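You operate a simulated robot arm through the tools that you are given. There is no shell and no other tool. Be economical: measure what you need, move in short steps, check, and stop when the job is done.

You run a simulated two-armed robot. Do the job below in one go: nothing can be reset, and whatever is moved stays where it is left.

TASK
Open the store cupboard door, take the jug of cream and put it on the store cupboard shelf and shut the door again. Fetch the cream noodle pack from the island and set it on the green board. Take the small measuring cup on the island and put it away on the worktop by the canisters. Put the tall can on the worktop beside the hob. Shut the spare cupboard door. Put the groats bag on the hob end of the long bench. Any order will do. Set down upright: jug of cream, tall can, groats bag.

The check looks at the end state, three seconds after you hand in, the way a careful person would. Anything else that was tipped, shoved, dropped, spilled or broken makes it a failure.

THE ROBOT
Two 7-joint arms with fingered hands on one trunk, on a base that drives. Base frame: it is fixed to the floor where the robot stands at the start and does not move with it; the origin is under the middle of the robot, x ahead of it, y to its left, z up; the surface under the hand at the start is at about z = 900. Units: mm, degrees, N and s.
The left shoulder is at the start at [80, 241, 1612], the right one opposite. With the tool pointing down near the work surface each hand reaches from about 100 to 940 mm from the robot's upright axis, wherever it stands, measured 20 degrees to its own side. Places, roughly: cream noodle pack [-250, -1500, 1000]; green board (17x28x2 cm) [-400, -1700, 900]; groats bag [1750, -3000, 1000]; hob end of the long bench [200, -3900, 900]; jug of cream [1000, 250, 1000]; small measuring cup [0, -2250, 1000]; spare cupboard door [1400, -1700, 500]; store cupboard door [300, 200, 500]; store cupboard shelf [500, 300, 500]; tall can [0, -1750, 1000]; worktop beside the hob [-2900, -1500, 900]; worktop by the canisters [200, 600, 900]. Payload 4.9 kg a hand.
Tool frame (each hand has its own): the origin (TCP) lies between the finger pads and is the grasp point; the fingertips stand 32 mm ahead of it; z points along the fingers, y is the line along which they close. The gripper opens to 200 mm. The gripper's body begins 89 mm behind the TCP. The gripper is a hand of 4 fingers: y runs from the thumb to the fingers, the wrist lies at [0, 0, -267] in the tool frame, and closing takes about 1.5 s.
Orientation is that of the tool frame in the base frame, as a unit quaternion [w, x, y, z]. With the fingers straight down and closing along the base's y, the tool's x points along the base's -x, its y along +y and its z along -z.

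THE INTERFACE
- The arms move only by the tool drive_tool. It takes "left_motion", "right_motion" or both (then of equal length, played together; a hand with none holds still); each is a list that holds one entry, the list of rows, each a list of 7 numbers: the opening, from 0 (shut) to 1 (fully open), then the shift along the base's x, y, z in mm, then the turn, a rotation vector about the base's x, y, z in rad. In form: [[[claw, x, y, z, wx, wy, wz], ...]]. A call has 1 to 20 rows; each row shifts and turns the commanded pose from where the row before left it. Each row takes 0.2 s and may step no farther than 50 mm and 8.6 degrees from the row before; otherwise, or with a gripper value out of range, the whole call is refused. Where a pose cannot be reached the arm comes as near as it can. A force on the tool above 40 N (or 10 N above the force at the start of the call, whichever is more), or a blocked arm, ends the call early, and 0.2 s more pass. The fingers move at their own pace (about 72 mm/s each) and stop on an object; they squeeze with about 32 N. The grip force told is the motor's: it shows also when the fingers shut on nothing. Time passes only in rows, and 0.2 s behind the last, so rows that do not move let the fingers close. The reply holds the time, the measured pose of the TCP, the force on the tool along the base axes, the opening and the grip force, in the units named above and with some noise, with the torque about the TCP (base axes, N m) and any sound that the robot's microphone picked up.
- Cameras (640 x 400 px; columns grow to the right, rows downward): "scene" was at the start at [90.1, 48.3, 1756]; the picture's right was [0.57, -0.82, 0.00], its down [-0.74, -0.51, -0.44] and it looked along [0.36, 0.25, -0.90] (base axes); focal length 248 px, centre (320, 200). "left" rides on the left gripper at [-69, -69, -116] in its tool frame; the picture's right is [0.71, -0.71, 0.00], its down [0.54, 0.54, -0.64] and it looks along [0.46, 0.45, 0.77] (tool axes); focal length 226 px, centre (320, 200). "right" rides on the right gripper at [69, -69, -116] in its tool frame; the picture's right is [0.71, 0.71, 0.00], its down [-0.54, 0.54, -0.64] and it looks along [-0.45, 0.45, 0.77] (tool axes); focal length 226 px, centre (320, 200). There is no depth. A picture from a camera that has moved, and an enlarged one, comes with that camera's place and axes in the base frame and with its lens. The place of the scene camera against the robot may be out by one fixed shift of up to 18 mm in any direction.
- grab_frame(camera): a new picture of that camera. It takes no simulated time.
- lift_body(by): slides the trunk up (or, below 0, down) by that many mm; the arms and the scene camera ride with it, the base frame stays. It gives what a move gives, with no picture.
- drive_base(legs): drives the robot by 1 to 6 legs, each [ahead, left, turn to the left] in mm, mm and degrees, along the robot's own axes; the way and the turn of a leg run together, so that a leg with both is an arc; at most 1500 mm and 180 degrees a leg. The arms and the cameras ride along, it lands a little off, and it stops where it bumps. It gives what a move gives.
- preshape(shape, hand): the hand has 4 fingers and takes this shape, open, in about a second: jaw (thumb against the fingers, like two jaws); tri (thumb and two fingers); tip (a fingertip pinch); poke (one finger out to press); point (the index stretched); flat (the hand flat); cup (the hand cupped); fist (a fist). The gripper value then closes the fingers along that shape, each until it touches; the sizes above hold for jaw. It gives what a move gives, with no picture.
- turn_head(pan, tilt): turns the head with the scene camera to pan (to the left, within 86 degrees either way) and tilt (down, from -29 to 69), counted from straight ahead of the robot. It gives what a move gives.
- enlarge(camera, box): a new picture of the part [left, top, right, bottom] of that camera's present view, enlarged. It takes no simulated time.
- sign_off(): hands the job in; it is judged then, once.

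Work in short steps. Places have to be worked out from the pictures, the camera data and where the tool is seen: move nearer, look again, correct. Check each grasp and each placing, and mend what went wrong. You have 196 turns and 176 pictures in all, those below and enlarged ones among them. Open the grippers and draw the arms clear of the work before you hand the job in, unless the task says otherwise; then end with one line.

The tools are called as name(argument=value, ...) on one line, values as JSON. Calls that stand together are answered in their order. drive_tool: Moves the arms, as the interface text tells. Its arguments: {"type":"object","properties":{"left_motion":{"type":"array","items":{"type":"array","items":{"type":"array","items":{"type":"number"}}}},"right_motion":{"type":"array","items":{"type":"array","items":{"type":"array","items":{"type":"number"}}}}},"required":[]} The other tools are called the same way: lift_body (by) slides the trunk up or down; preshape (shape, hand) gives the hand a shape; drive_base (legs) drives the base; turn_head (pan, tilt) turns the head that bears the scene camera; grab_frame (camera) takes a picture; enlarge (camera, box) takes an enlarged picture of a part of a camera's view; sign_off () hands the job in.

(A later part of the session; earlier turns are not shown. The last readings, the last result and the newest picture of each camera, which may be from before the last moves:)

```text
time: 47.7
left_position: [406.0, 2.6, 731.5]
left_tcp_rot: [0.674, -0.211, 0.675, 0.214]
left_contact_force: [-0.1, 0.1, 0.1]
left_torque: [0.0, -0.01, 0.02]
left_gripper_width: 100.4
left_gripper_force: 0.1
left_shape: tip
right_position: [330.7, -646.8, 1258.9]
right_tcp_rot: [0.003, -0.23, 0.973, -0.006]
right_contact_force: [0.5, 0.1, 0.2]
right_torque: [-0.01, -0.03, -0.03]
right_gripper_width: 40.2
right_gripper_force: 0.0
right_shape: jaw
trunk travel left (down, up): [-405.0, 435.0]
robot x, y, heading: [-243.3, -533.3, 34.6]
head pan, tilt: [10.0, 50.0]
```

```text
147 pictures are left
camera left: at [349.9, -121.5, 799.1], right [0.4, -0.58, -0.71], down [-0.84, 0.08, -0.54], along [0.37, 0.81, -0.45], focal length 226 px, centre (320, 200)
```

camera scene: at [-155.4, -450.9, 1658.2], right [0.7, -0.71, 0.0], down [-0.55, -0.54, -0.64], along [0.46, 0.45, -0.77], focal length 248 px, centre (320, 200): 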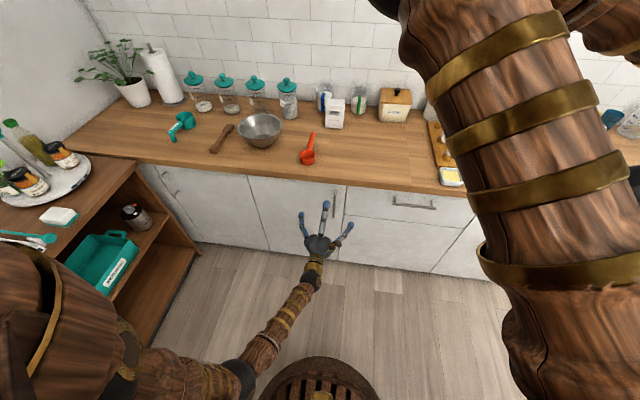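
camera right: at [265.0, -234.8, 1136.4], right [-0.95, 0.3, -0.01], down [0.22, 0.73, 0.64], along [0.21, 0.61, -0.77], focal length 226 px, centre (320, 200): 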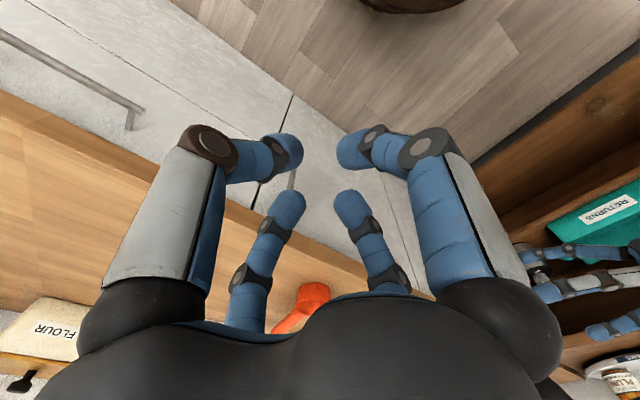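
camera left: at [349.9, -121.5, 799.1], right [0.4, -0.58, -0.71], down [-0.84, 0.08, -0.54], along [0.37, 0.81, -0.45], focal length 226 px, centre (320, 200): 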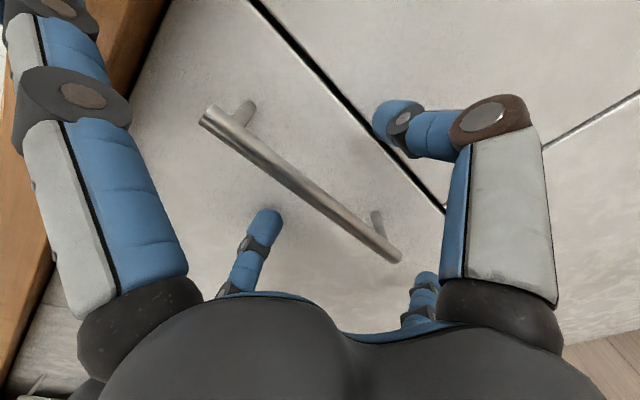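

The bar ends project almost exactly where a bar through the TCP would, so the bar is at the grasp point. Closing.

drive_tool(left_motion=[[[0, 0, 0, 0, 0, 0, 0], [0, 0, 0, 0, 0, 0, 0], [0, 0, 0, 0, 0, 0, 0], [0, 0, 0, 0, 0, 0, 0], [0, 0, 0, 0, 0, 0, 0], [0, 0, 0, 0, 0, 0, 0], [0, 0, 0, 0, 0, 0, 0]]])

grab_frame(camera="left")

```text
time: 49.3
left_position: [404.5, 2.8, 730.7]
left_tcp_rot: [0.674, -0.21, 0.675, 0.214]
left_contact_force: [1.7, -2.0, 1.0]
left_torque: [0.04, -0.06, 0.0]
left_gripper_width: 0.0
left_gripper_force: 31.6
left_shape: tip
right_position: [331.7, -648.0, 1258.8]
right_tcp_rot: [0.003, -0.23, 0.973, -0.007]
right_contact_force: [-0.1, 0.0, -0.3]
right_torque: [0.0, 0.01, -0.03]
right_gripper_width: 40.1
right_gripper_force: 0.1
right_shape: jaw
trunk travel left (down, up): [-405.0, 435.0]
robot x, y, heading: [-246.9, -535.8, 34.6]
head pan, tilt: [10.0, 50.0]
```

```text
146 pictures are left
camera left: at [350.0, -121.9, 799.0], right [0.4, -0.58, -0.71], down [-0.84, 0.08, -0.54], along [0.37, 0.81, -0.45], focal length 226 px, centre (320, 200)
```

left: 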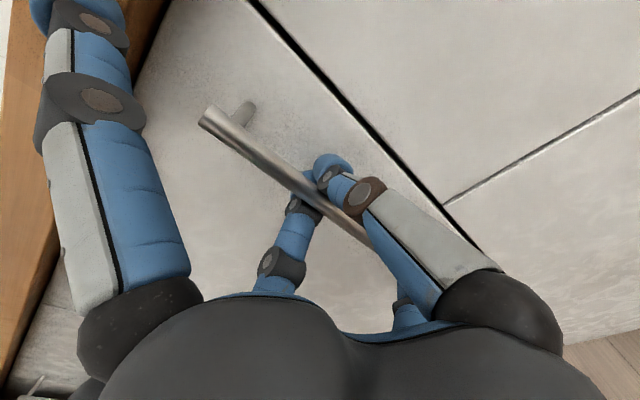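

The fingertips are hooked around the bar. I'll pull the door open along its arc, the first 28°.

drive_tool(left_motion=[[[0, -25.9, -13.9, 0, 0, 0, -0.07], [0, -26.9, -12.0, 0, 0, 0, -0.07], [0, -27.6, -10.1, 0, 0, 0, -0.07], [0, -28.3, -8.2, 0, 0, 0, -0.07], [0, -28.7, -6.2, 0, 0, 0, -0.07], [0, -29.2, -4.1, 0, 0, 0, -0.07], [0, -29.4, -2.2, 0, 0, 0, -0.07]]])

grab_frame(camera="scene")

```text
time: 50.9
left_position: [207.3, -55.0, 730.6]
left_tcp_rot: [0.706, -0.039, 0.706, 0.043]
left_contact_force: [-0.5, -6.7, -2.1]
left_torque: [0.03, 0.03, -0.03]
left_gripper_width: 0.0
left_gripper_force: 32.1
left_shape: tip
right_position: [330.9, -648.9, 1258.9]
right_tcp_rot: [0.003, -0.231, 0.973, -0.007]
right_contact_force: [0.1, -0.6, 0.0]
right_torque: [-0.01, -0.03, 0.03]
right_gripper_width: 40.0
right_gripper_force: 0.0
right_shape: jaw
trunk travel left (down, up): [-405.0, 435.0]
robot x, y, heading: [-245.4, -537.9, 34.7]
head pan, tilt: [10.0, 50.0]
```

```text
145 pictures are left
camera scene: at [-156.7, -453.4, 1658.4], right [0.7, -0.71, 0.0], down [-0.55, -0.54, -0.64], along [0.46, 0.45, -0.77], focal length 248 px, centre (320, 200)
```

scene: 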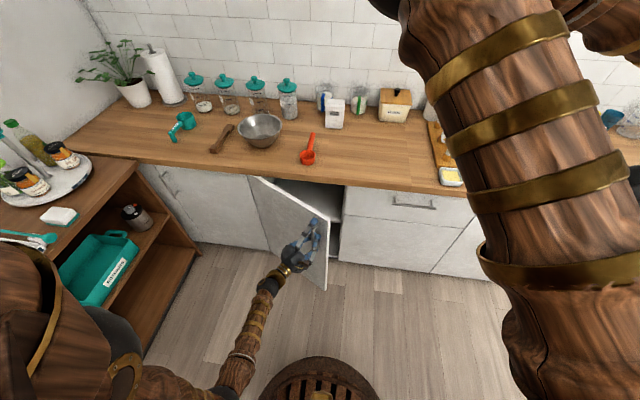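

The door follows smoothly. Continuing the arc to about 60°.

drive_tool(left_motion=[[[0, -29.3, 0, 0, 0, 0, -0.07], [0, -29.4, 2.1, 0, 0, 0, -0.07], [0, -29.1, 4.1, 0, 0, 0, -0.07], [0, -28.8, 6.0, 0, 0, 0, -0.07], [0, -28.3, 8.1, 0, 0, 0, -0.07], [0, -27.6, 10, 0, 0, 0, -0.07], [0, -26.9, 11.9, 0, 0, 0, -0.07], [0, -26, 13.8, 0, 0, 0, -0.07]]])

grab_frame(camera="scene")

```text
time: 52.7
left_position: [-20.5, 2.9, 733.5]
left_tcp_rot: [0.691, 0.156, 0.689, -0.153]
left_contact_force: [-5.2, -8.8, -6.8]
left_torque: [0.04, -0.07, 0.01]
left_gripper_width: 0.0
left_gripper_force: 31.9
left_shape: tip
right_position: [331.3, -647.3, 1257.3]
right_tcp_rot: [0.003, -0.231, 0.973, -0.008]
right_contact_force: [-0.7, -1.0, -0.3]
right_torque: [0.0, 0.03, 0.01]
right_gripper_width: 40.2
right_gripper_force: 0.1
right_shape: jaw
trunk travel left (down, up): [-405.0, 435.0]
robot x, y, heading: [-246.2, -537.6, 34.4]
head pan, tilt: [10.0, 50.0]
```

```text
144 pictures are left
camera scene: at [-156.1, -451.5, 1658.2], right [0.7, -0.71, 0.0], down [-0.55, -0.54, -0.64], along [0.46, 0.45, -0.77], focal length 248 px, centre (320, 200)
```

scene: 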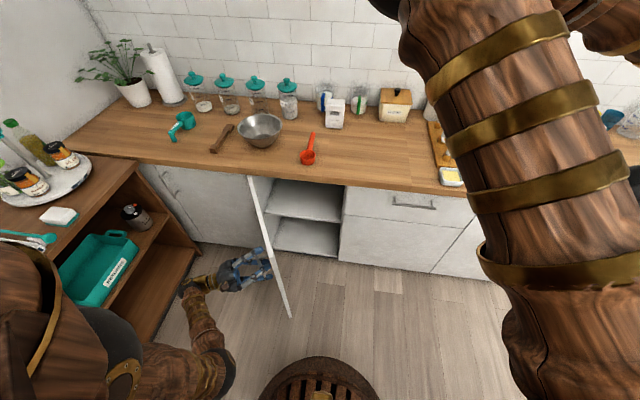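

Nearly there. I'll continue to about 84°, then open the fingers.

drive_tool(left_motion=[[[0, -25, 15.4, 0, 0, 0, -0.07], [0, -23.9, 17.3, 0, 0, 0, -0.07], [0, -22.6, 18.9, 0, 0, 0, -0.07], [0, -21.2, 20.5, 0, 0, 0, -0.07], [0, -19.8, 21.8, 0, 0, 0, -0.07], [0, -18.2, 23.2, 0, 0, 0, -0.07], [0.5, 0, 0, 0, 0, 0, 0], [0.5, 0, 0, 0, 0, 0, 0], [0.5, 0, 0, 0, 0, 0, 0], [0.5, 0, 0, 0, 0, 0, 0], [0.5, 0, 0, 0, 0, 0, 0], [0.5, 0, 0, 0, 0, 0, 0]]])

grab_frame(camera="left")

grab_frame(camera="scene")

```text
time: 53.3
left_position: [10.4, -9.7, 744.4]
left_tcp_rot: [0.698, 0.225, 0.641, -0.229]
left_contact_force: [-3.1, -9.4, -8.9]
left_torque: [0.14, -0.05, 0.06]
left_gripper_width: 0.1
left_gripper_force: 32.1
left_shape: tip
right_position: [331.8, -649.3, 1257.9]
right_tcp_rot: [0.003, -0.23, 0.973, -0.006]
right_contact_force: [0.0, -0.4, 0.8]
right_torque: [0.03, 0.03, 0.0]
right_gripper_width: 40.2
right_gripper_force: 0.0
right_shape: jaw
trunk travel left (down, up): [-405.0, 435.0]
robot x, y, heading: [-244.1, -535.6, 34.7]
head pan, tilt: [10.0, 50.0]
stopped in row 3 (left hand): the force on the tool passed its limit at 52 N (the readings are from after the stop); the commanded pose is now the measured one
```

```text
143 pictures are left
camera left: at [-128.2, 6.5, 802.7], right [-0.37, -0.58, -0.72], down [-0.14, 0.8, -0.58], along [0.92, -0.12, -0.38], focal length 226 px, centre (320, 200)
```

left: 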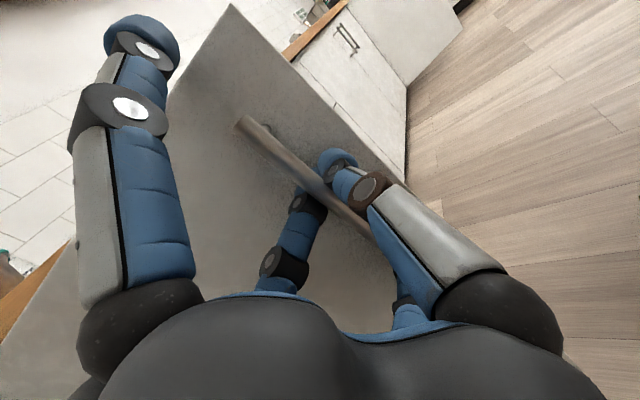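

```text
142 pictures are left
camera scene: at [-155.3, -453.7, 1658.3], right [0.7, -0.71, 0.0], down [-0.55, -0.54, -0.64], along [0.46, 0.45, -0.77], focal length 248 px, centre (320, 200)
```

scene: 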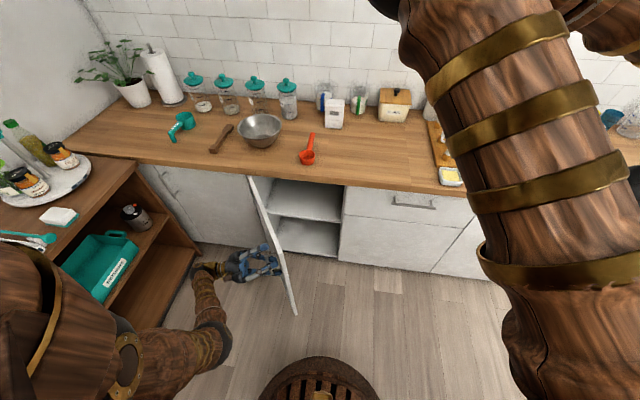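

The arm reached an awkward spot and hit the force limit with the door at roughly 55–60°. I'll release the handle and back out along the tool axis, then push the door wider from its inner side.

drive_tool(left_motion=[[[0.6, 0, 0, 0, 0, 0, 0], [0.6, 0, 0, 0, 0, 0, 0], [0.6, 0, 0, 0, 0, 0, 0], [0.6, 0, 0, 0, 0, 0, 0], [0.6, 0, 0, 0, 0, 0, 0], [0.6, 0, 0, 0, 0, 0, 0], [0.6, -16, 12, 0, 0, 0, 0], [0.6, -16, 12, 0, 0, 0, 0], [0.6, -16, 12, 0, 0, 0, 0], [0.6, -16, 12, 0, 0, 0, 0], [0.6, -16, 12, 0, 0, 0, 0]]])

grab_frame(camera="left")

grab_frame(camera="scene")

```text
time: 55.7
left_position: [-68.0, 50.4, 744.5]
left_tcp_rot: [0.699, 0.224, 0.64, -0.227]
left_contact_force: [-0.6, 0.6, 0.4]
left_torque: [-0.02, -0.02, 0.0]
left_gripper_width: 119.7
left_gripper_force: 0.0
left_shape: tip
right_position: [330.9, -646.9, 1259.6]
right_tcp_rot: [0.002, -0.23, 0.973, -0.007]
right_contact_force: [0.1, -0.2, 0.6]
right_torque: [-0.04, -0.01, 0.0]
right_gripper_width: 40.2
right_gripper_force: 0.0
right_shape: jaw
trunk travel left (down, up): [-405.0, 435.0]
robot x, y, heading: [-243.9, -533.2, 34.6]
head pan, tilt: [10.0, 50.0]
```

```text
141 pictures are left
camera left: at [-208.0, 66.8, 802.5], right [-0.37, -0.58, -0.72], down [-0.14, 0.8, -0.58], along [0.92, -0.11, -0.38], focal length 226 px, centre (320, 200)
```

left: 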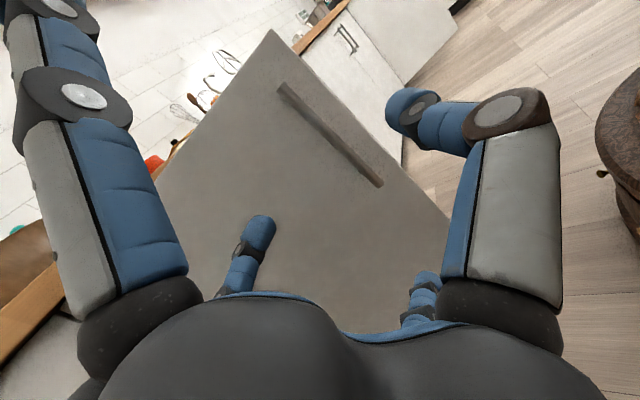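

```text
140 pictures are left
camera scene: at [-156.8, -451.5, 1658.3], right [0.7, -0.71, 0.0], down [-0.55, -0.54, -0.64], along [0.46, 0.45, -0.77], focal length 248 px, centre (320, 200)
```

scene: 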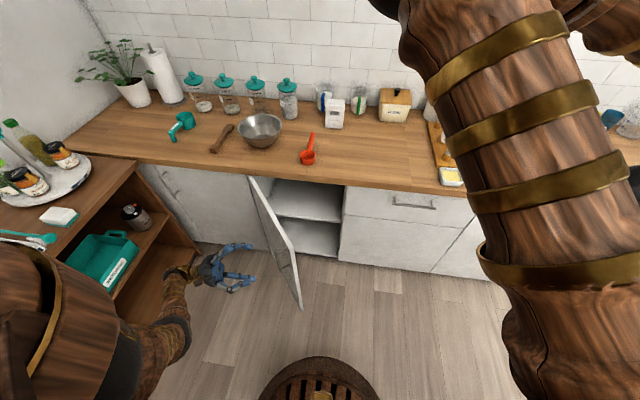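

Released, with the door at about 50°. I'll turn the left hand fingers-down, make a fist, and bring it around the door's free edge to its inner side.

drive_tool(left_motion=[[[0.6, -3, 4, 12, 0.0834, 0.108, 0], [0.6, -3, 4, 12, 0.0834, 0.108, 0], [0.6, -3, 4, 12, 0.0834, 0.108, 0], [0.6, -3, 4, 12, 0.0834, 0.108, 0], [0.6, -3, 4, 12, 0.0834, 0.108, 0], [0.6, -3, 4, 12, 0.0834, 0.108, 0], [0.6, -3, 4, 12, 0.0834, 0.108, 0], [0.6, -3, 4, 12, 0.0834, 0.108, 0], [0.6, -3, 4, 12, 0.0834, 0.108, 0], [0.6, -3, 4, 12, 0.0834, 0.108, 0], [0.6, 0, 0, 12, 0.0834, 0.108, 0], [0.6, 0, 0, 12, 0.0834, 0.108, 0]]])

preshape(hand="left", shape="fist")

grab_frame(camera="scene")

```text
time: 58.3
left_position: [-134.5, 118.2, 819.2]
left_tcp_rot: [0.053, 0.345, 0.937, -0.012]
left_contact_force: [0.2, 0.4, 0.5]
left_torque: [0.0, 0.01, -0.01]
left_gripper_width: 119.9
left_gripper_force: 0.1
left_shape: tip
left hand out of reach, approached as far as the arm can: row 7, 8, 9, 10, 11, 12
right_position: [328.9, -646.9, 1259.1]
right_tcp_rot: [0.003, -0.23, 0.973, -0.008]
right_contact_force: [-0.1, 0.6, 0.4]
right_torque: [-0.04, -0.03, 0.0]
right_gripper_width: 40.0
right_gripper_force: 0.0
right_shape: jaw
trunk travel left (down, up): [-405.0, 435.0]
robot x, y, heading: [-244.0, -530.5, 34.6]
head pan, tilt: [10.0, 50.0]
```

```text
time: 59.2
left_position: [-132.1, 117.2, 818.5]
left_tcp_rot: [0.053, 0.345, 0.937, -0.012]
left_contact_force: [-0.6, -0.5, -0.2]
left_torque: [0.01, 0.01, -0.02]
left_gripper_width: 0.0
left_gripper_force: 0.0
left_shape: fist
right_position: [331.1, -648.0, 1258.0]
right_tcp_rot: [0.003, -0.23, 0.973, -0.006]
right_contact_force: [0.6, -0.4, 0.8]
right_torque: [-0.01, 0.03, -0.01]
right_gripper_width: 40.4
right_gripper_force: 0.1
right_shape: jaw
trunk travel left (down, up): [-405.0, 435.0]
robot x, y, heading: [-245.5, -536.2, 34.5]
head pan, tilt: [10.0, 50.0]
```

```text
139 pictures are left
camera scene: at [-155.4, -452.4, 1658.3], right [0.7, -0.71, 0.0], down [-0.55, -0.54, -0.64], along [0.46, 0.45, -0.77], focal length 248 px, centre (320, 200)
```

scene: 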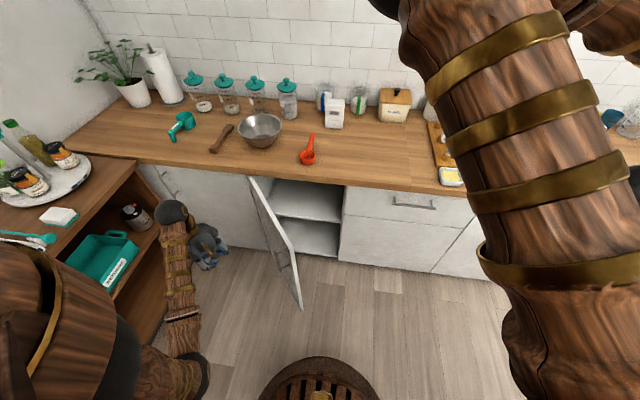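

I'll lift over the door top, move to its inner side, and come down to z≈800.

drive_tool(left_motion=[[[0, 0, 0, 40, 0, 0, 0], [0, 0, 0, 40, 0, 0, 0], [0, 0, 0, 40, 0, 0, 0], [0, 0, 0, 40, 0, 0, 0], [0, 0, 0, 40, 0, 0, 0], [0, 29, -26, 0, 0, 0, 0], [0, 29, -26, 0, 0, 0, 0], [0, 29, -26, 0, 0, 0, 0], [0, 29, -26, 0, 0, 0, 0], [0, 29, -26, 0, 0, 0, 0], [0, 29, -26, 0, 0, 0, 0], [0, 29, -26, 0, 0, 0, 0], [0, 29, -26, 0, 0, 0, 0], [0, 29, -26, 0, 0, 0, 0], [0, 29, -26, 0, 0, 0, 0], [0, 0, 0, -40, 0, 0, 0], [0, 0, 0, -40, 0, 0, 0], [0, 0, 0, -40, 0, 0, 0], [0, 0, 0, -40, 0, 0, 0], [0, 0, 0, -40, 0, 0, 0]]])

grab_frame(camera="scene")

```text
time: 63.4
left_position: [-51.4, 82.0, 620.3]
left_tcp_rot: [0.09, 0.376, 0.922, -0.021]
left_contact_force: [0.1, -0.2, -0.1]
left_torque: [0.04, 0.0, 0.03]
left_gripper_width: 0.0
left_gripper_force: 0.0
left_shape: fist
left hand out of reach, approached as far as the arm can: row 1, 2, 3, 4, 5, 6, 7, 8, 9, 10, 11, 12, 13, 14, 15, 16, 17, 18
right_position: [331.8, -648.2, 1257.8]
right_tcp_rot: [0.003, -0.231, 0.973, -0.007]
right_contact_force: [0.7, -0.8, 0.1]
right_torque: [0.0, 0.01, 0.01]
right_gripper_width: 40.0
right_gripper_force: 0.0
right_shape: jaw
trunk travel left (down, up): [-405.0, 435.0]
robot x, y, heading: [-245.7, -535.2, 34.5]
head pan, tilt: [10.0, 50.0]
```

```text
138 pictures are left
camera scene: at [-155.7, -451.7, 1658.3], right [0.7, -0.71, 0.0], down [-0.55, -0.54, -0.64], along [0.46, 0.45, -0.77], focal length 248 px, centre (320, 200)
```

scene: 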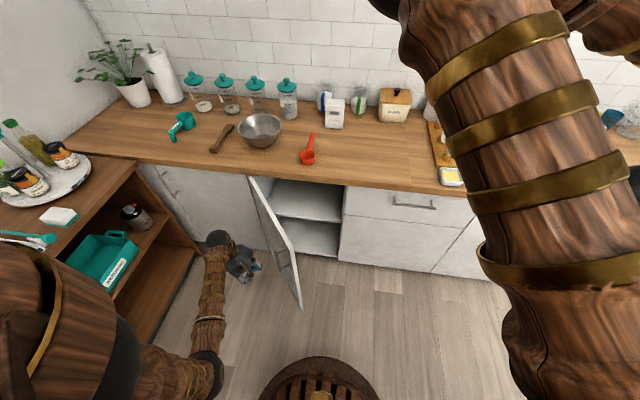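

The left wrist is twisted to its limit. I'll unwind the yaw by about 80° while lifting gently.

drive_tool(left_motion=[[[0, 0, 0, 5, 0, 0, 0.138], [0, 0, 0, 5, 0, 0, 0.138], [0, 0, 0, 5, 0, 0, 0.138], [0, 0, 0, 5, 0, 0, 0.138], [0, 0, 0, 5, 0, 0, 0.138], [0, 0, 0, 15, 0, 0, 0.138], [0, 0, 0, 25, 0, 0, 0.138], [0, 0, 0, 35, 0, 0, 0.138], [0, 0, 0, 40, 0, 0, 0.138], [0, 0, 0, 40, 0, 0, 0.138], [0, 0, 0, 40, 0, 0, 0], [0, 0, 0, 40, 0, 0, 0], [0, 0, 0, 40, 0, 0, 0], [0, 0, 0, 40, 0, 0, 0], [0, 0, 0, 40, 0, 0, 0]]])

grab_frame(camera="scene")

```text
time: 66.6
left_position: [-306.2, -46.6, 830.5]
left_tcp_rot: [0.197, -0.229, 0.949, 0.096]
left_contact_force: [0.5, 0.1, 0.6]
left_torque: [0.02, -0.03, 0.0]
left_gripper_width: 0.0
left_gripper_force: 0.0
left_shape: fist
left hand out of reach, approached as far as the arm can: row 1, 2, 3, 4, 5, 6, 7, 8, 9, 10, 11, 12, 13, 14, 15
right_position: [331.0, -648.8, 1258.2]
right_tcp_rot: [0.002, -0.229, 0.973, -0.007]
right_contact_force: [-0.5, -0.6, -0.3]
right_torque: [0.03, 0.03, 0.02]
right_gripper_width: 40.2
right_gripper_force: 0.0
right_shape: jaw
trunk travel left (down, up): [-405.0, 435.0]
robot x, y, heading: [-245.3, -534.1, 34.6]
head pan, tilt: [10.0, 50.0]
```

```text
137 pictures are left
camera scene: at [-155.9, -453.0, 1658.3], right [0.7, -0.71, 0.0], down [-0.55, -0.54, -0.64], along [0.46, 0.45, -0.77], focal length 248 px, centre (320, 200)
```

scene: 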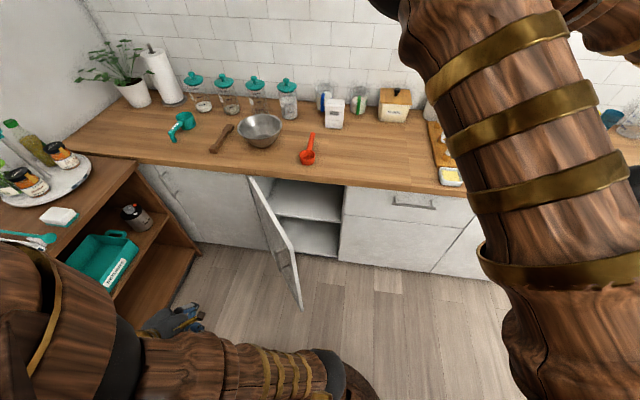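

The arm has folded back while the commanded pose lies further ahead. I'll move the commanded pose toward the front centre and see whether the arm follows.

drive_tool(left_motion=[[[0, 17, -25, 0, 0, 0, 0], [0, 17, -25, 0, 0, 0, 0], [0, 17, -25, 0, 0, 0, 0], [0, 17, -25, 0, 0, 0, 0], [0, 17, -25, 0, 0, 0, 0], [0, 17, -25, 0, 0, 0, 0], [0, 17, -25, 0, 0, 0, 0], [0, 17, -25, 0, 0, 0, 0], [0, 0, 0, 0, 0, 0, 0], [0, 0, 0, 0, 0, 0, 0]]])

grab_frame(camera="scene")

```text
time: 68.8
left_position: [-199.1, -195.5, 821.0]
left_tcp_rot: [0.197, -0.232, 0.948, 0.092]
left_contact_force: [0.0, 0.3, 0.9]
left_torque: [-0.01, 0.0, 0.03]
left_gripper_width: 0.3
left_gripper_force: 0.0
left_shape: fist
left hand out of reach, approached as far as the arm can: row 5, 7, 8
right_position: [331.3, -648.0, 1259.4]
right_tcp_rot: [0.002, -0.23, 0.973, -0.006]
right_contact_force: [0.0, 0.2, -0.4]
right_torque: [-0.01, 0.01, -0.01]
right_gripper_width: 40.1
right_gripper_force: 0.0
right_shape: jaw
trunk travel left (down, up): [-405.0, 435.0]
robot x, y, heading: [-246.7, -533.6, 34.4]
head pan, tilt: [10.0, 50.0]
```

```text
136 pictures are left
camera scene: at [-156.4, -452.3, 1658.3], right [0.7, -0.71, 0.0], down [-0.55, -0.54, -0.64], along [0.46, 0.45, -0.77], focal length 248 px, centre (320, 200)
```

scene: 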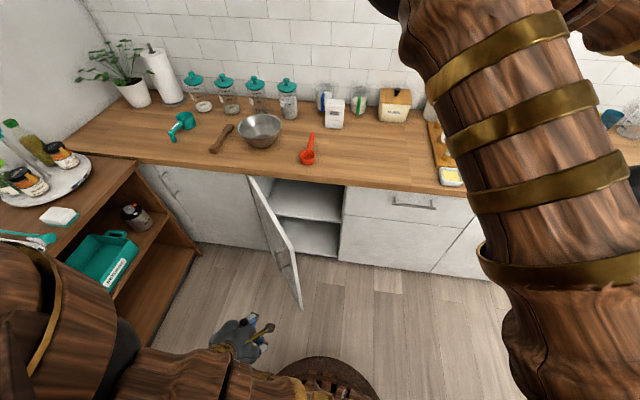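

The commands follow the actual pose again. I'll go right 150 mm and then forward to the inner side of the door.

drive_tool(left_motion=[[[0, 17.2, -24.6, 0, 0, 0, 0], [0, 17.2, -24.6, 0, 0, 0, 0], [0, 17.2, -24.6, 0, 0, 0, 0], [0, 17.2, -24.6, 0, 0, 0, 0], [0, 17.2, -24.6, 0, 0, 0, 0], [0, 17.2, -24.6, 0, 0, 0, 0], [0, 27, 19, 0, 0, 0, 0], [0, 27, 19, 0, 0, 0, 0], [0, 27, 19, 0, 0, 0, 0], [0, 27, 19, 0, 0, 0, 0], [0, 27, 19, 0, 0, 0, 0], [0, 27, 19, 0, 0, 0, 0], [0, 27, 19, 0, 0, 0, 0], [0, 27, 19, 0, 0, 0, 0], [0, 27, 19, 0, 0, 0, 0], [0, 27, 19, 0, 0, 0, 0]]])

grab_frame(camera="scene")

```text
time: 72.2
left_position: [-157.1, -165.0, 748.6]
left_tcp_rot: [0.21, -0.232, 0.944, 0.1]
left_contact_force: [0.9, -1.1, -0.2]
left_torque: [0.01, 0.0, -0.02]
left_gripper_width: 0.0
left_gripper_force: 0.0
left_shape: fist
left hand out of reach, approached as far as the arm can: row 1, 2, 3, 4, 5, 6, 7, 8, 9, 10, 11, 12, 13, 14, 15, 16
right_position: [331.5, -648.2, 1258.4]
right_tcp_rot: [0.002, -0.23, 0.973, -0.008]
right_contact_force: [0.5, -0.2, -0.2]
right_torque: [0.02, 0.0, 0.0]
right_gripper_width: 40.1
right_gripper_force: 0.1
right_shape: jaw
trunk travel left (down, up): [-405.0, 435.0]
robot x, y, heading: [-245.7, -535.6, 34.2]
head pan, tilt: [10.0, 50.0]
```

```text
135 pictures are left
camera scene: at [-155.8, -452.3, 1658.3], right [0.7, -0.71, 0.0], down [-0.55, -0.54, -0.64], along [0.46, 0.45, -0.77], focal length 248 px, centre (320, 200)
```

scene: 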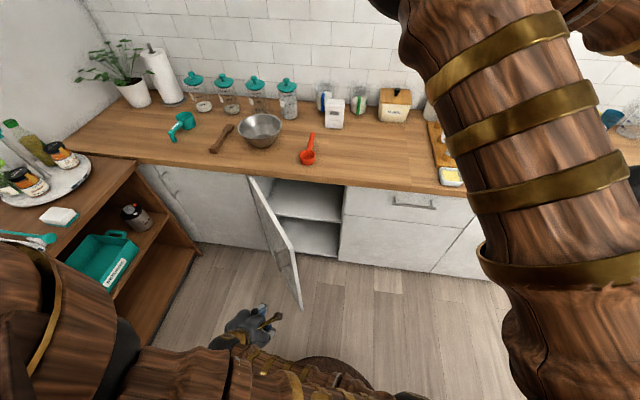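

The arm is in an awkward fold with the elbow across the chest. I'll return it toward its start-like pose (up, left, fingers straight down), which should clear the joint limits.

drive_tool(left_motion=[[[0, -3.4, 18, 30, -0.0266, 0.0288, 0.01], [0, -3.4, 18, 30, -0.0266, 0.0288, 0.01], [0, -3.4, 18, 30, -0.0266, 0.0288, 0.01], [0, -3.4, 18, 30, -0.0266, 0.0288, 0.01], [0, -3.4, 18, 30, -0.0266, 0.0288, 0.01], [0, -3.4, 18, 30, -0.0266, 0.0288, 0.01], [0, -3.4, 18, 30, -0.0266, 0.0288, 0.01], [0, -3.4, 18, 30, -0.0266, 0.0288, 0.01], [0, -3.4, 18, 30, -0.0266, 0.0288, 0.01], [0, -3.4, 18, 30, -0.0266, 0.0288, 0.01], [0, -3.4, 18, 30, -0.0266, 0.0288, 0.01], [0, -3.4, 18, 30, -0.0266, 0.0288, 0.01]]])

grab_frame(camera="scene")

```text
time: 74.8
left_position: [-525.6, -203.8, 864.2]
left_tcp_rot: [-0.007, -0.292, 0.956, 0.002]
left_contact_force: [-0.2, 0.1, -0.9]
left_torque: [0.05, -0.01, -0.03]
left_gripper_width: 0.0
left_gripper_force: 0.0
left_shape: fist
left hand out of reach, approached as far as the arm can: row 1, 2, 3, 4, 5, 6, 7, 8, 9, 10, 11, 12
right_position: [330.2, -647.9, 1259.0]
right_tcp_rot: [0.003, -0.23, 0.973, -0.007]
right_contact_force: [-1.2, 0.1, 1.1]
right_torque: [0.03, 0.01, -0.01]
right_gripper_width: 40.1
right_gripper_force: 0.1
right_shape: jaw
trunk travel left (down, up): [-405.0, 435.0]
robot x, y, heading: [-247.8, -535.0, 34.5]
head pan, tilt: [10.0, 50.0]
```

```text
134 pictures are left
camera scene: at [-157.0, -452.3, 1658.3], right [0.7, -0.71, 0.0], down [-0.55, -0.54, -0.64], along [0.46, 0.45, -0.77], focal length 248 px, centre (320, 200)
```

scene: 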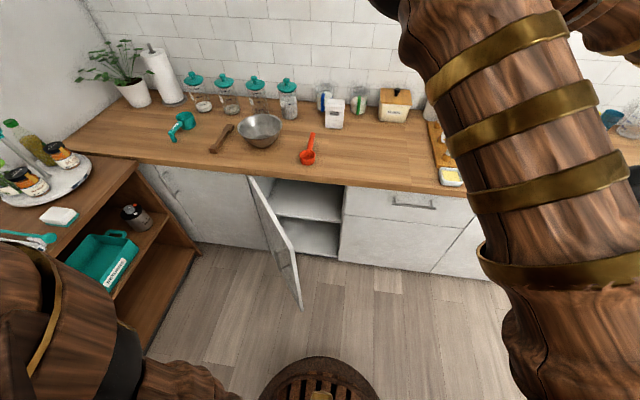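

The hand now hangs beside the robot, pointing straight down. From here I'll move it forward and up.

drive_tool(left_motion=[[[0, 24.6, 17.2, 20, 0, 0, 0], [0, 24.6, 17.2, 20, 0, 0, 0], [0, 24.6, 17.2, 20, 0, 0, 0], [0, 24.6, 17.2, 20, 0, 0, 0], [0, 24.6, 17.2, 20, 0, 0, 0], [0, 24.6, 17.2, 20, 0, 0, 0], [0, 24.6, 17.2, 20, 0, 0, 0], [0, 24.6, 17.2, 20, 0, 0, 0], [0, 24.6, 17.2, 20, 0, 0, 0], [0, 24.6, 17.2, 20, 0, 0, 0], [0, 24.6, 17.2, 20, 0, 0, 0], [0, 24.6, 17.2, 20, 0, 0, 0], [0, 24.6, 17.2, 0, 0, 0, 0], [0, 24.6, 17.2, 0, 0, 0, 0]]])

grab_frame(camera="scene")

```text
time: 77.8
left_position: [-509.8, -219.6, 866.6]
left_tcp_rot: [-0.007, -0.294, 0.956, -0.004]
left_contact_force: [-0.4, 0.6, -0.6]
left_torque: [0.0, -0.06, 0.0]
left_gripper_width: 0.0
left_gripper_force: 0.1
left_shape: fist
left hand out of reach, approached as far as the arm can: row 1, 2, 3, 4, 5, 6, 7, 8, 9, 10, 11, 12, 13, 14
right_position: [331.2, -649.3, 1257.4]
right_tcp_rot: [0.003, -0.231, 0.973, -0.007]
right_contact_force: [0.0, 0.3, 0.0]
right_torque: [0.01, 0.03, 0.0]
right_gripper_width: 39.9
right_gripper_force: 0.1
right_shape: jaw
trunk travel left (down, up): [-405.0, 435.0]
robot x, y, heading: [-245.4, -535.0, 34.5]
head pan, tilt: [10.0, 50.0]
```

```text
133 pictures are left
camera scene: at [-155.9, -452.3, 1658.3], right [0.7, -0.71, 0.0], down [-0.55, -0.54, -0.64], along [0.46, 0.45, -0.77], focal length 248 px, centre (320, 200)
```

scene: 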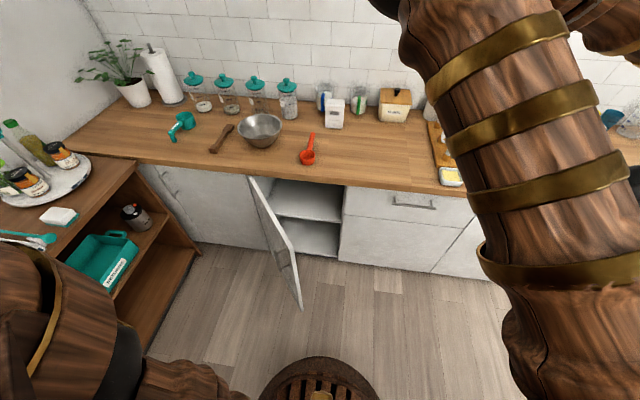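

The wrist is too near the shoulder (elbow flexion limit), so forward-and-up is blocked. I'll go down first, then forward, keeping distance from the shoulder.

drive_tool(left_motion=[[[0, 0, 0, -40, 0, 0, 0], [0, 0, 0, -40, 0, 0, 0], [0, 0, 0, -40, 0, 0, 0], [0, 0, 0, -40, 0, 0, 0], [0, 0, 0, -40, 0, 0, 0], [0, 32, 22, 0, 0, 0, 0], [0, 32, 22, 0, 0, 0, 0], [0, 32, 22, 0, 0, 0, 0], [0, 32, 22, 0, 0, 0, 0], [0, 32, 22, 0, 0, 0, 0], [0, 32, 22, 0, 0, 0, 0], [0, 32, 22, 0, 0, 0, 0], [0, 32, 22, 0, 0, 0, 0]]])

grab_frame(camera="scene")

```text
time: 80.6
left_position: [-478.9, -267.4, 715.7]
left_tcp_rot: [0.002, -0.294, 0.956, -0.001]
left_contact_force: [0.4, 0.7, -0.8]
left_torque: [-0.03, 0.0, 0.0]
left_gripper_width: 0.2
left_gripper_force: 0.0
left_shape: fist
left hand out of reach, approached as far as the arm can: row 1, 2, 3, 4, 5, 6, 7, 8, 9, 10, 11, 12, 13
right_position: [334.3, -644.4, 1258.6]
right_tcp_rot: [0.001, -0.229, 0.973, -0.009]
right_contact_force: [-0.4, 0.8, 0.0]
right_torque: [0.01, 0.01, -0.02]
right_gripper_width: 40.3
right_gripper_force: 0.2
right_shape: jaw
trunk travel left (down, up): [-405.0, 435.0]
robot x, y, heading: [-245.3, -536.2, 34.6]
head pan, tilt: [10.0, 50.0]
```

```text
132 pictures are left
camera scene: at [-153.4, -445.8, 1658.2], right [0.7, -0.71, 0.0], down [-0.55, -0.54, -0.64], along [0.46, 0.45, -0.77], focal length 248 px, centre (320, 200)
```

scene: 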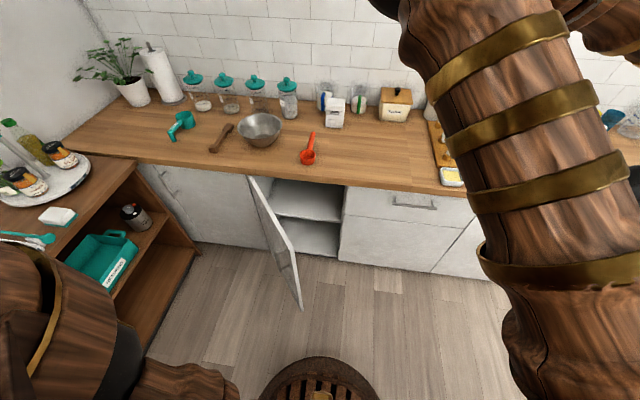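

I need to see the arm's configuration, so I'll look left and down at it.

turn_head(pan=60, tilt=69)

grab_frame(camera="scene")

grab_frame(camera="left")

```text
time: 81.8
left_position: [-478.8, -267.2, 715.8]
left_tcp_rot: [0.002, -0.293, 0.956, -0.001]
left_contact_force: [-0.1, -0.2, 0.0]
left_torque: [-0.02, -0.01, 0.05]
left_gripper_width: 0.3
left_gripper_force: 0.1
left_shape: fist
right_position: [333.3, -643.3, 1258.8]
right_tcp_rot: [0.001, -0.231, 0.973, -0.009]
right_contact_force: [-0.9, 0.4, -0.4]
right_torque: [0.0, 0.03, -0.01]
right_gripper_width: 40.4
right_gripper_force: 0.1
right_shape: jaw
trunk travel left (down, up): [-405.0, 435.0]
robot x, y, heading: [-241.6, -534.7, 34.4]
head pan, tilt: [60.0, 68.8]
```

```text
131 pictures are left
camera scene: at [-212.3, -445.0, 1636.2], right [1.0, 0.08, 0.0], down [0.07, -0.93, -0.36], along [-0.03, 0.36, -0.93], focal length 248 px, centre (320, 200)
```

scene: 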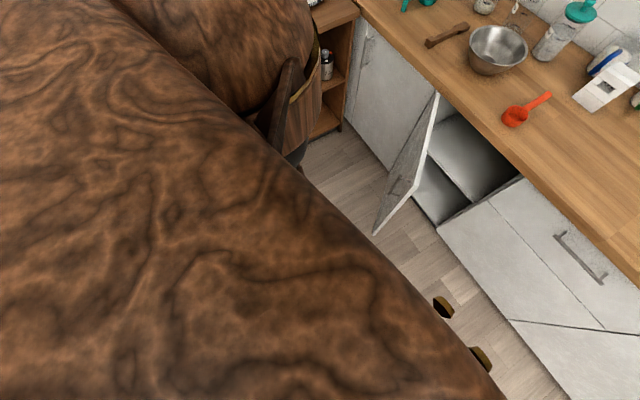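

```text
130 pictures are left
camera left: at [-383.0, -287.0, 831.6], right [-0.19, -0.98, 0.0], down [-0.75, 0.14, 0.64], along [-0.63, 0.12, -0.77], focal length 226 px, centre (320, 200)
```

left: 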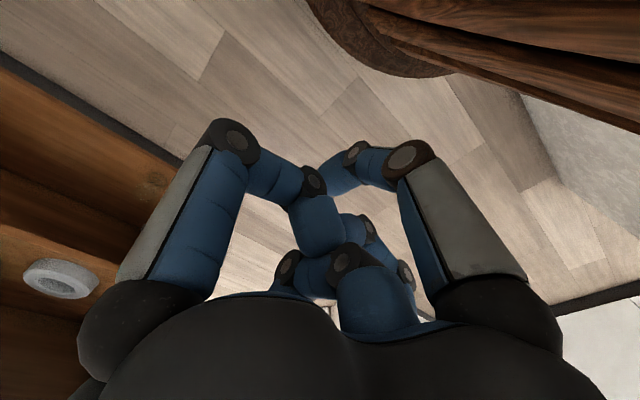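

I'll get out of this folded branch by straightening the arm: raise the trunk 300 mm, then reach the hand straight down beside the robot.

lift_body(by=300)

drive_tool(left_motion=[[[0, 0, 0, -40, 0, 0, 0], [0, 0, 0, -40, 0, 0, 0], [0, 0, 0, -40, 0, 0, 0], [0, 0, 0, -40, 0, 0, 0], [0, 0, 0, -40, 0, 0, 0], [0, 0, 0, -40, 0, 0, 0], [0, 0, 0, -40, 0, 0, 0], [0, 0, 0, -40, 0, 0, 0], [0, 0, 0, -40, 0, 0, 0]]])

turn_head(pan=15, tilt=60)

grab_frame(camera="scene")

```text
time: 84.8
left_position: [-477.6, -268.2, 1016.5]
left_tcp_rot: [0.002, -0.294, 0.956, 0.001]
left_contact_force: [1.3, 0.2, -0.5]
left_torque: [0.04, -0.01, 0.01]
left_gripper_width: 0.0
left_gripper_force: 0.0
left_shape: fist
right_position: [334.2, -645.1, 1557.2]
right_tcp_rot: [0.001, -0.23, 0.973, -0.008]
right_contact_force: [-0.3, -0.4, 0.4]
right_torque: [0.03, -0.02, 0.03]
right_gripper_width: 40.2
right_gripper_force: 0.1
right_shape: jaw
trunk travel left (down, up): [-705.0, 135.0]
robot x, y, heading: [-244.1, -536.2, 34.7]
head pan, tilt: [60.0, 68.8]
```

```text
time: 86.8
left_position: [-491.5, -272.6, 652.1]
left_tcp_rot: [0.004, -0.293, 0.956, 0.001]
left_contact_force: [-0.8, -0.9, -0.1]
left_torque: [0.08, -0.08, 0.01]
left_gripper_width: 0.0
left_gripper_force: 0.0
left_shape: fist
left hand out of reach, approached as far as the arm can: row 3, 5
right_position: [326.9, -645.7, 1555.0]
right_tcp_rot: [0.003, -0.23, 0.973, -0.008]
right_contact_force: [-0.1, -0.1, 0.4]
right_torque: [-0.02, -0.15, 0.0]
right_gripper_width: 39.9
right_gripper_force: 0.0
right_shape: jaw
trunk travel left (down, up): [-705.0, 135.0]
robot x, y, heading: [-245.1, -535.1, 34.5]
head pan, tilt: [60.0, 68.8]
```

```text
time: 87.9
left_position: [-488.7, -275.9, 657.4]
left_tcp_rot: [0.003, -0.294, 0.956, 0.001]
left_contact_force: [-0.2, 0.0, 0.5]
left_torque: [0.0, 0.02, -0.04]
left_gripper_width: 0.0
left_gripper_force: 0.1
left_shape: fist
right_position: [331.8, -647.4, 1558.0]
right_tcp_rot: [0.003, -0.23, 0.973, -0.007]
right_contact_force: [-0.3, -0.2, -0.5]
right_torque: [-0.02, -0.03, 0.01]
right_gripper_width: 40.1
right_gripper_force: 0.1
right_shape: jaw
trunk travel left (down, up): [-705.0, 135.0]
robot x, y, heading: [-244.3, -535.1, 34.5]
head pan, tilt: [15.0, 60.0]
```

```text
129 pictures are left
camera scene: at [-167.0, -454.2, 1945.6], right [0.76, -0.65, 0.0], down [-0.56, -0.66, -0.5], along [0.32, 0.38, -0.87], focal length 248 px, centre (320, 200)
```

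scene: 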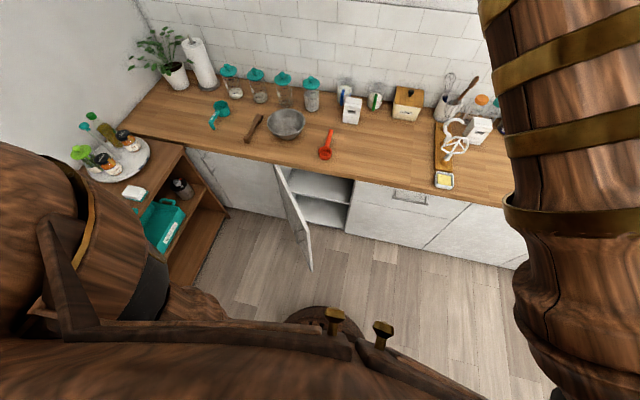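

The arm is now almost straight. Moving forward with a gentle rise.

drive_tool(left_motion=[[[0, 24.6, 17.2, 10, 0, 0, 0], [0, 24.6, 17.2, 10, 0, 0, 0], [0, 24.6, 17.2, 10, 0, 0, 0], [0, 24.6, 17.2, 10, 0, 0, 0], [0, 24.6, 17.2, 10, 0, 0, 0], [0, 24.6, 17.2, 15, 0, 0, 0], [0, 24.6, 17.2, 15, 0, 0, 0], [0, 24.6, 17.2, 20, 0, 0, 0], [0, 24.6, 17.2, 20, 0, 0, 0], [0, 24.6, 17.2, 20, 0, 0, 0], [0, 24.6, 17.2, 20, 0, 0, 0], [0, 24.6, 17.2, 20, 0, 0, 0]]])

grab_frame(camera="scene")

```text
time: 90.5
left_position: [-385.2, -235.3, 771.8]
left_tcp_rot: [0.06, -0.286, 0.956, 0.026]
left_contact_force: [1.0, 0.1, 0.3]
left_torque: [-0.01, 0.02, -0.02]
left_gripper_width: 0.0
left_gripper_force: 0.0
left_shape: fist
left hand out of reach, approached as far as the arm can: row 1, 2, 3, 4, 5, 6, 7, 8, 9, 10, 11, 12
right_position: [332.5, -647.6, 1559.1]
right_tcp_rot: [0.003, -0.23, 0.973, -0.006]
right_contact_force: [0.8, -0.1, -0.7]
right_torque: [-0.01, 0.0, 0.01]
right_gripper_width: 40.3
right_gripper_force: 0.1
right_shape: jaw
trunk travel left (down, up): [-705.0, 135.0]
robot x, y, heading: [-245.6, -535.1, 34.5]
head pan, tilt: [15.0, 60.0]
```

```text
128 pictures are left
camera scene: at [-166.8, -455.4, 1945.6], right [0.76, -0.65, 0.0], down [-0.56, -0.66, -0.5], along [0.32, 0.38, -0.87], focal length 248 px, centre (320, 200)
```

scene: 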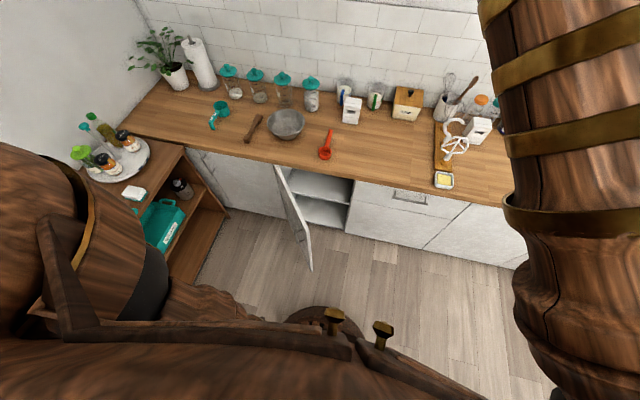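

Still limited. I'll let the hand pitch forward (fingers toward the counter) while advancing, since the forward-pointing pose worked earlier.

drive_tool(left_motion=[[[0, 0, 0, 0, 0.07, -0.1, 0], [0, 0, 0, 0, 0.07, -0.1, 0], [0, 0, 0, 0, 0.07, -0.1, 0], [0, 8, 6, 0, 0.07, -0.1, 0], [0, 8, 6, 0, 0.07, -0.1, 0], [0, 16, 12, 0, 0.07, -0.1, 0], [0, 16, 12, 0, 0.07, -0.1, 0], [0, 24.6, 17.2, 0, 0, 0, 0], [0, 24.6, 17.2, 0, 0, 0, 0], [0, 24.6, 17.2, 0, 0, 0, 0], [0, 24.6, 17.2, 0, 0, 0, 0], [0, 24.6, 17.2, 0, 0, 0, 0]]])

grab_frame(camera="scene")

```text
time: 91.6
left_position: [-295.3, -196.4, 768.8]
left_tcp_rot: [0.343, -0.294, 0.885, 0.116]
left_contact_force: [-1.3, 0.3, 0.2]
left_torque: [0.0, -0.02, 0.01]
left_gripper_width: 0.0
left_gripper_force: 0.0
left_shape: fist
right_position: [338.1, -642.4, 1551.4]
right_tcp_rot: [0.0, -0.23, 0.973, -0.008]
right_contact_force: [0.7, 0.3, -0.7]
right_torque: [0.01, -0.03, -0.02]
right_gripper_width: 40.0
right_gripper_force: 0.1
right_shape: jaw
trunk travel left (down, up): [-705.0, 135.0]
robot x, y, heading: [-240.6, -538.8, 34.3]
head pan, tilt: [15.0, 60.0]
stopped in row 5 (left hand): the arm was blocked; the commanded pose is now the measured one
```

```text
127 pictures are left
camera scene: at [-158.4, -449.0, 1940.9], right [0.76, -0.65, 0.0], down [-0.57, -0.66, -0.49], along [0.32, 0.38, -0.87], focal length 248 px, centre (320, 200)
```

scene: 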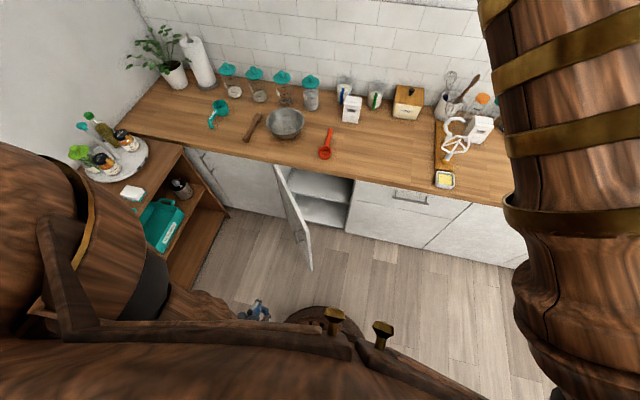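

Pitching forward freed it. I'll continue forward.

drive_tool(left_motion=[[[0, 20, 18, 10, 0, 0, 0], [0, 20, 18, 10, 0, 0, 0], [0, 20, 18, 10, 0, 0, 0], [0, 20, 18, 10, 0, 0, 0], [0, 20, 18, 10, 0, 0, 0], [0, 20, 18, 10, 0, 0, 0], [0, 20, 18, 10, 0, 0, 0], [0, 20, 18, 10, 0, 0, 0], [0, 20, 18, 10, 0, 0, 0], [0, 20, 18, 10, 0, 0, 0]]])

grab_frame(camera="scene")

```text
time: 92.2
left_position: [-297.6, -128.3, 795.2]
left_tcp_rot: [0.332, -0.378, 0.848, 0.167]
left_contact_force: [-0.4, -0.2, -0.3]
left_torque: [0.0, 0.02, 0.0]
left_gripper_width: 0.0
left_gripper_force: 0.1
left_shape: fist
right_position: [337.7, -644.9, 1555.2]
right_tcp_rot: [-0.001, -0.23, 0.973, -0.007]
right_contact_force: [0.7, 0.8, -0.3]
right_torque: [-0.03, -0.02, -0.02]
right_gripper_width: 39.9
right_gripper_force: 0.0
right_shape: jaw
trunk travel left (down, up): [-705.0, 135.0]
robot x, y, heading: [-245.5, -536.4, 34.5]
head pan, tilt: [15.0, 60.0]
stopped in row 2 (left hand): the arm was blocked; the commanded pose is now the measured one
```

```text
126 pictures are left
camera scene: at [-158.6, -450.7, 1944.6], right [0.76, -0.65, 0.0], down [-0.57, -0.66, -0.5], along [0.32, 0.38, -0.87], focal length 248 px, centre (320, 200)
```

scene: 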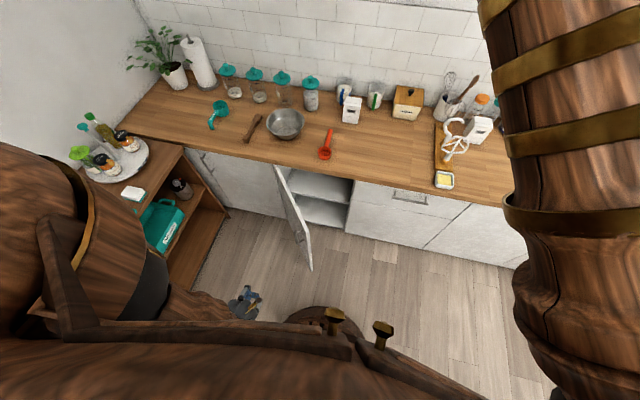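

The forearm seems to be pressing on the trunk. I'll swing the hand outward to the left to free the elbow.

drive_tool(left_motion=[[[0, -10, 30, 0, 0, 0, 0], [0, -10, 30, 0, 0, 0, 0], [0, -10, 30, 0, 0, 0, 0], [0, -5, 32, 0, 0, 0, 0], [0, -5, 32, 0, 0, 0, 0], [0, -5, 32, 0, 0, 0, 0], [0, 0, 32, 0, 0, 0, 0], [0, 0, 32, 0, 0, 0, 0], [0, 0, 32, 0, 0, 0, 0]]])

grab_frame(camera="scene")

```text
time: 92.8
left_position: [-348.9, -102.1, 789.1]
left_tcp_rot: [0.311, -0.467, 0.805, 0.193]
left_contact_force: [0.6, -0.2, -0.6]
left_torque: [0.01, -0.01, 0.0]
left_gripper_width: 0.0
left_gripper_force: 0.2
left_shape: fist
right_position: [338.9, -645.6, 1555.6]
right_tcp_rot: [-0.001, -0.23, 0.973, -0.007]
right_contact_force: [0.1, 0.1, -0.9]
right_torque: [-0.03, 0.06, 0.0]
right_gripper_width: 40.2
right_gripper_force: 0.1
right_shape: jaw
trunk travel left (down, up): [-705.0, 135.0]
robot x, y, heading: [-248.4, -537.9, 34.4]
head pan, tilt: [15.0, 60.0]
stopped in row 2 (left hand): the arm was blocked; the commanded pose is now the measured one
```

```text
125 pictures are left
camera scene: at [-157.3, -452.4, 1945.2], right [0.76, -0.65, 0.0], down [-0.57, -0.66, -0.5], along [0.32, 0.38, -0.87], focal length 248 px, centre (320, 200)
```

scene: 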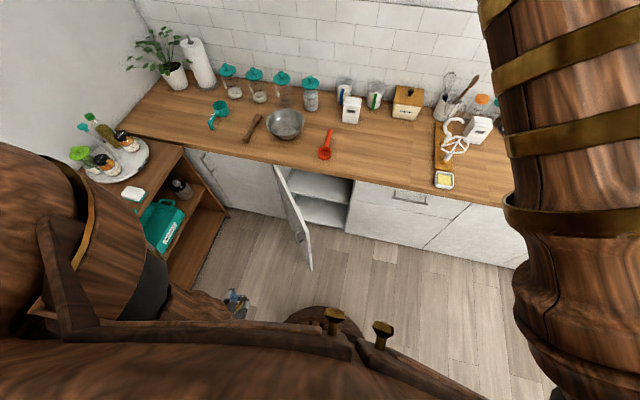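

I'll try moving straight up from here so the elbow can rise.

drive_tool(left_motion=[[[0, 0, 0, 40, 0, 0, 0], [0, 0, 0, 40, 0, 0, 0], [0, 0, 0, 40, 0, 0, 0], [0, 0, 0, 40, 0, 0, 0], [0, 0, 0, 40, 0, 0, 0], [0, 10, 7, 40, 0, 0, 0], [0, 10, 7, 40, 0, 0, 0], [0, 10, 7, 40, 0, 0, 0], [0, 10, 7, 40, 0, 0, 0], [0, 20, 14, 0, 0, 0, 0], [0, 20, 14, 0, 0, 0, 0]]])

grab_frame(camera="scene")

```text
time: 95.2
left_position: [-254.3, -137.4, 1080.8]
left_tcp_rot: [0.314, -0.464, 0.805, 0.196]
left_contact_force: [0.3, -0.3, -0.6]
left_torque: [-0.01, 0.07, -0.02]
left_gripper_width: 0.0
left_gripper_force: 0.0
left_shape: fist
left hand out of reach, approached as far as the arm can: row 6, 7, 8, 9, 10, 11
right_position: [332.9, -648.3, 1558.4]
right_tcp_rot: [0.001, -0.23, 0.973, -0.006]
right_contact_force: [0.0, 0.2, -0.9]
right_torque: [-0.05, 0.02, -0.03]
right_gripper_width: 40.0
right_gripper_force: 0.1
right_shape: jaw
trunk travel left (down, up): [-705.0, 135.0]
robot x, y, heading: [-246.5, -535.1, 34.6]
head pan, tilt: [15.0, 60.0]
```

```text
124 pictures are left
camera scene: at [-165.6, -454.8, 1945.6], right [0.76, -0.65, 0.0], down [-0.56, -0.66, -0.5], along [0.32, 0.38, -0.87], focal length 248 px, centre (320, 200)
```

scene: 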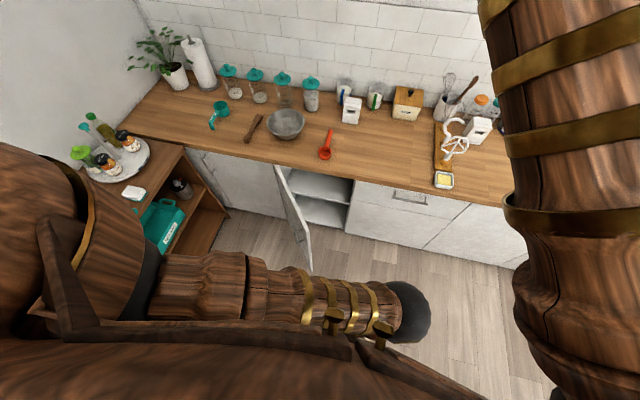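

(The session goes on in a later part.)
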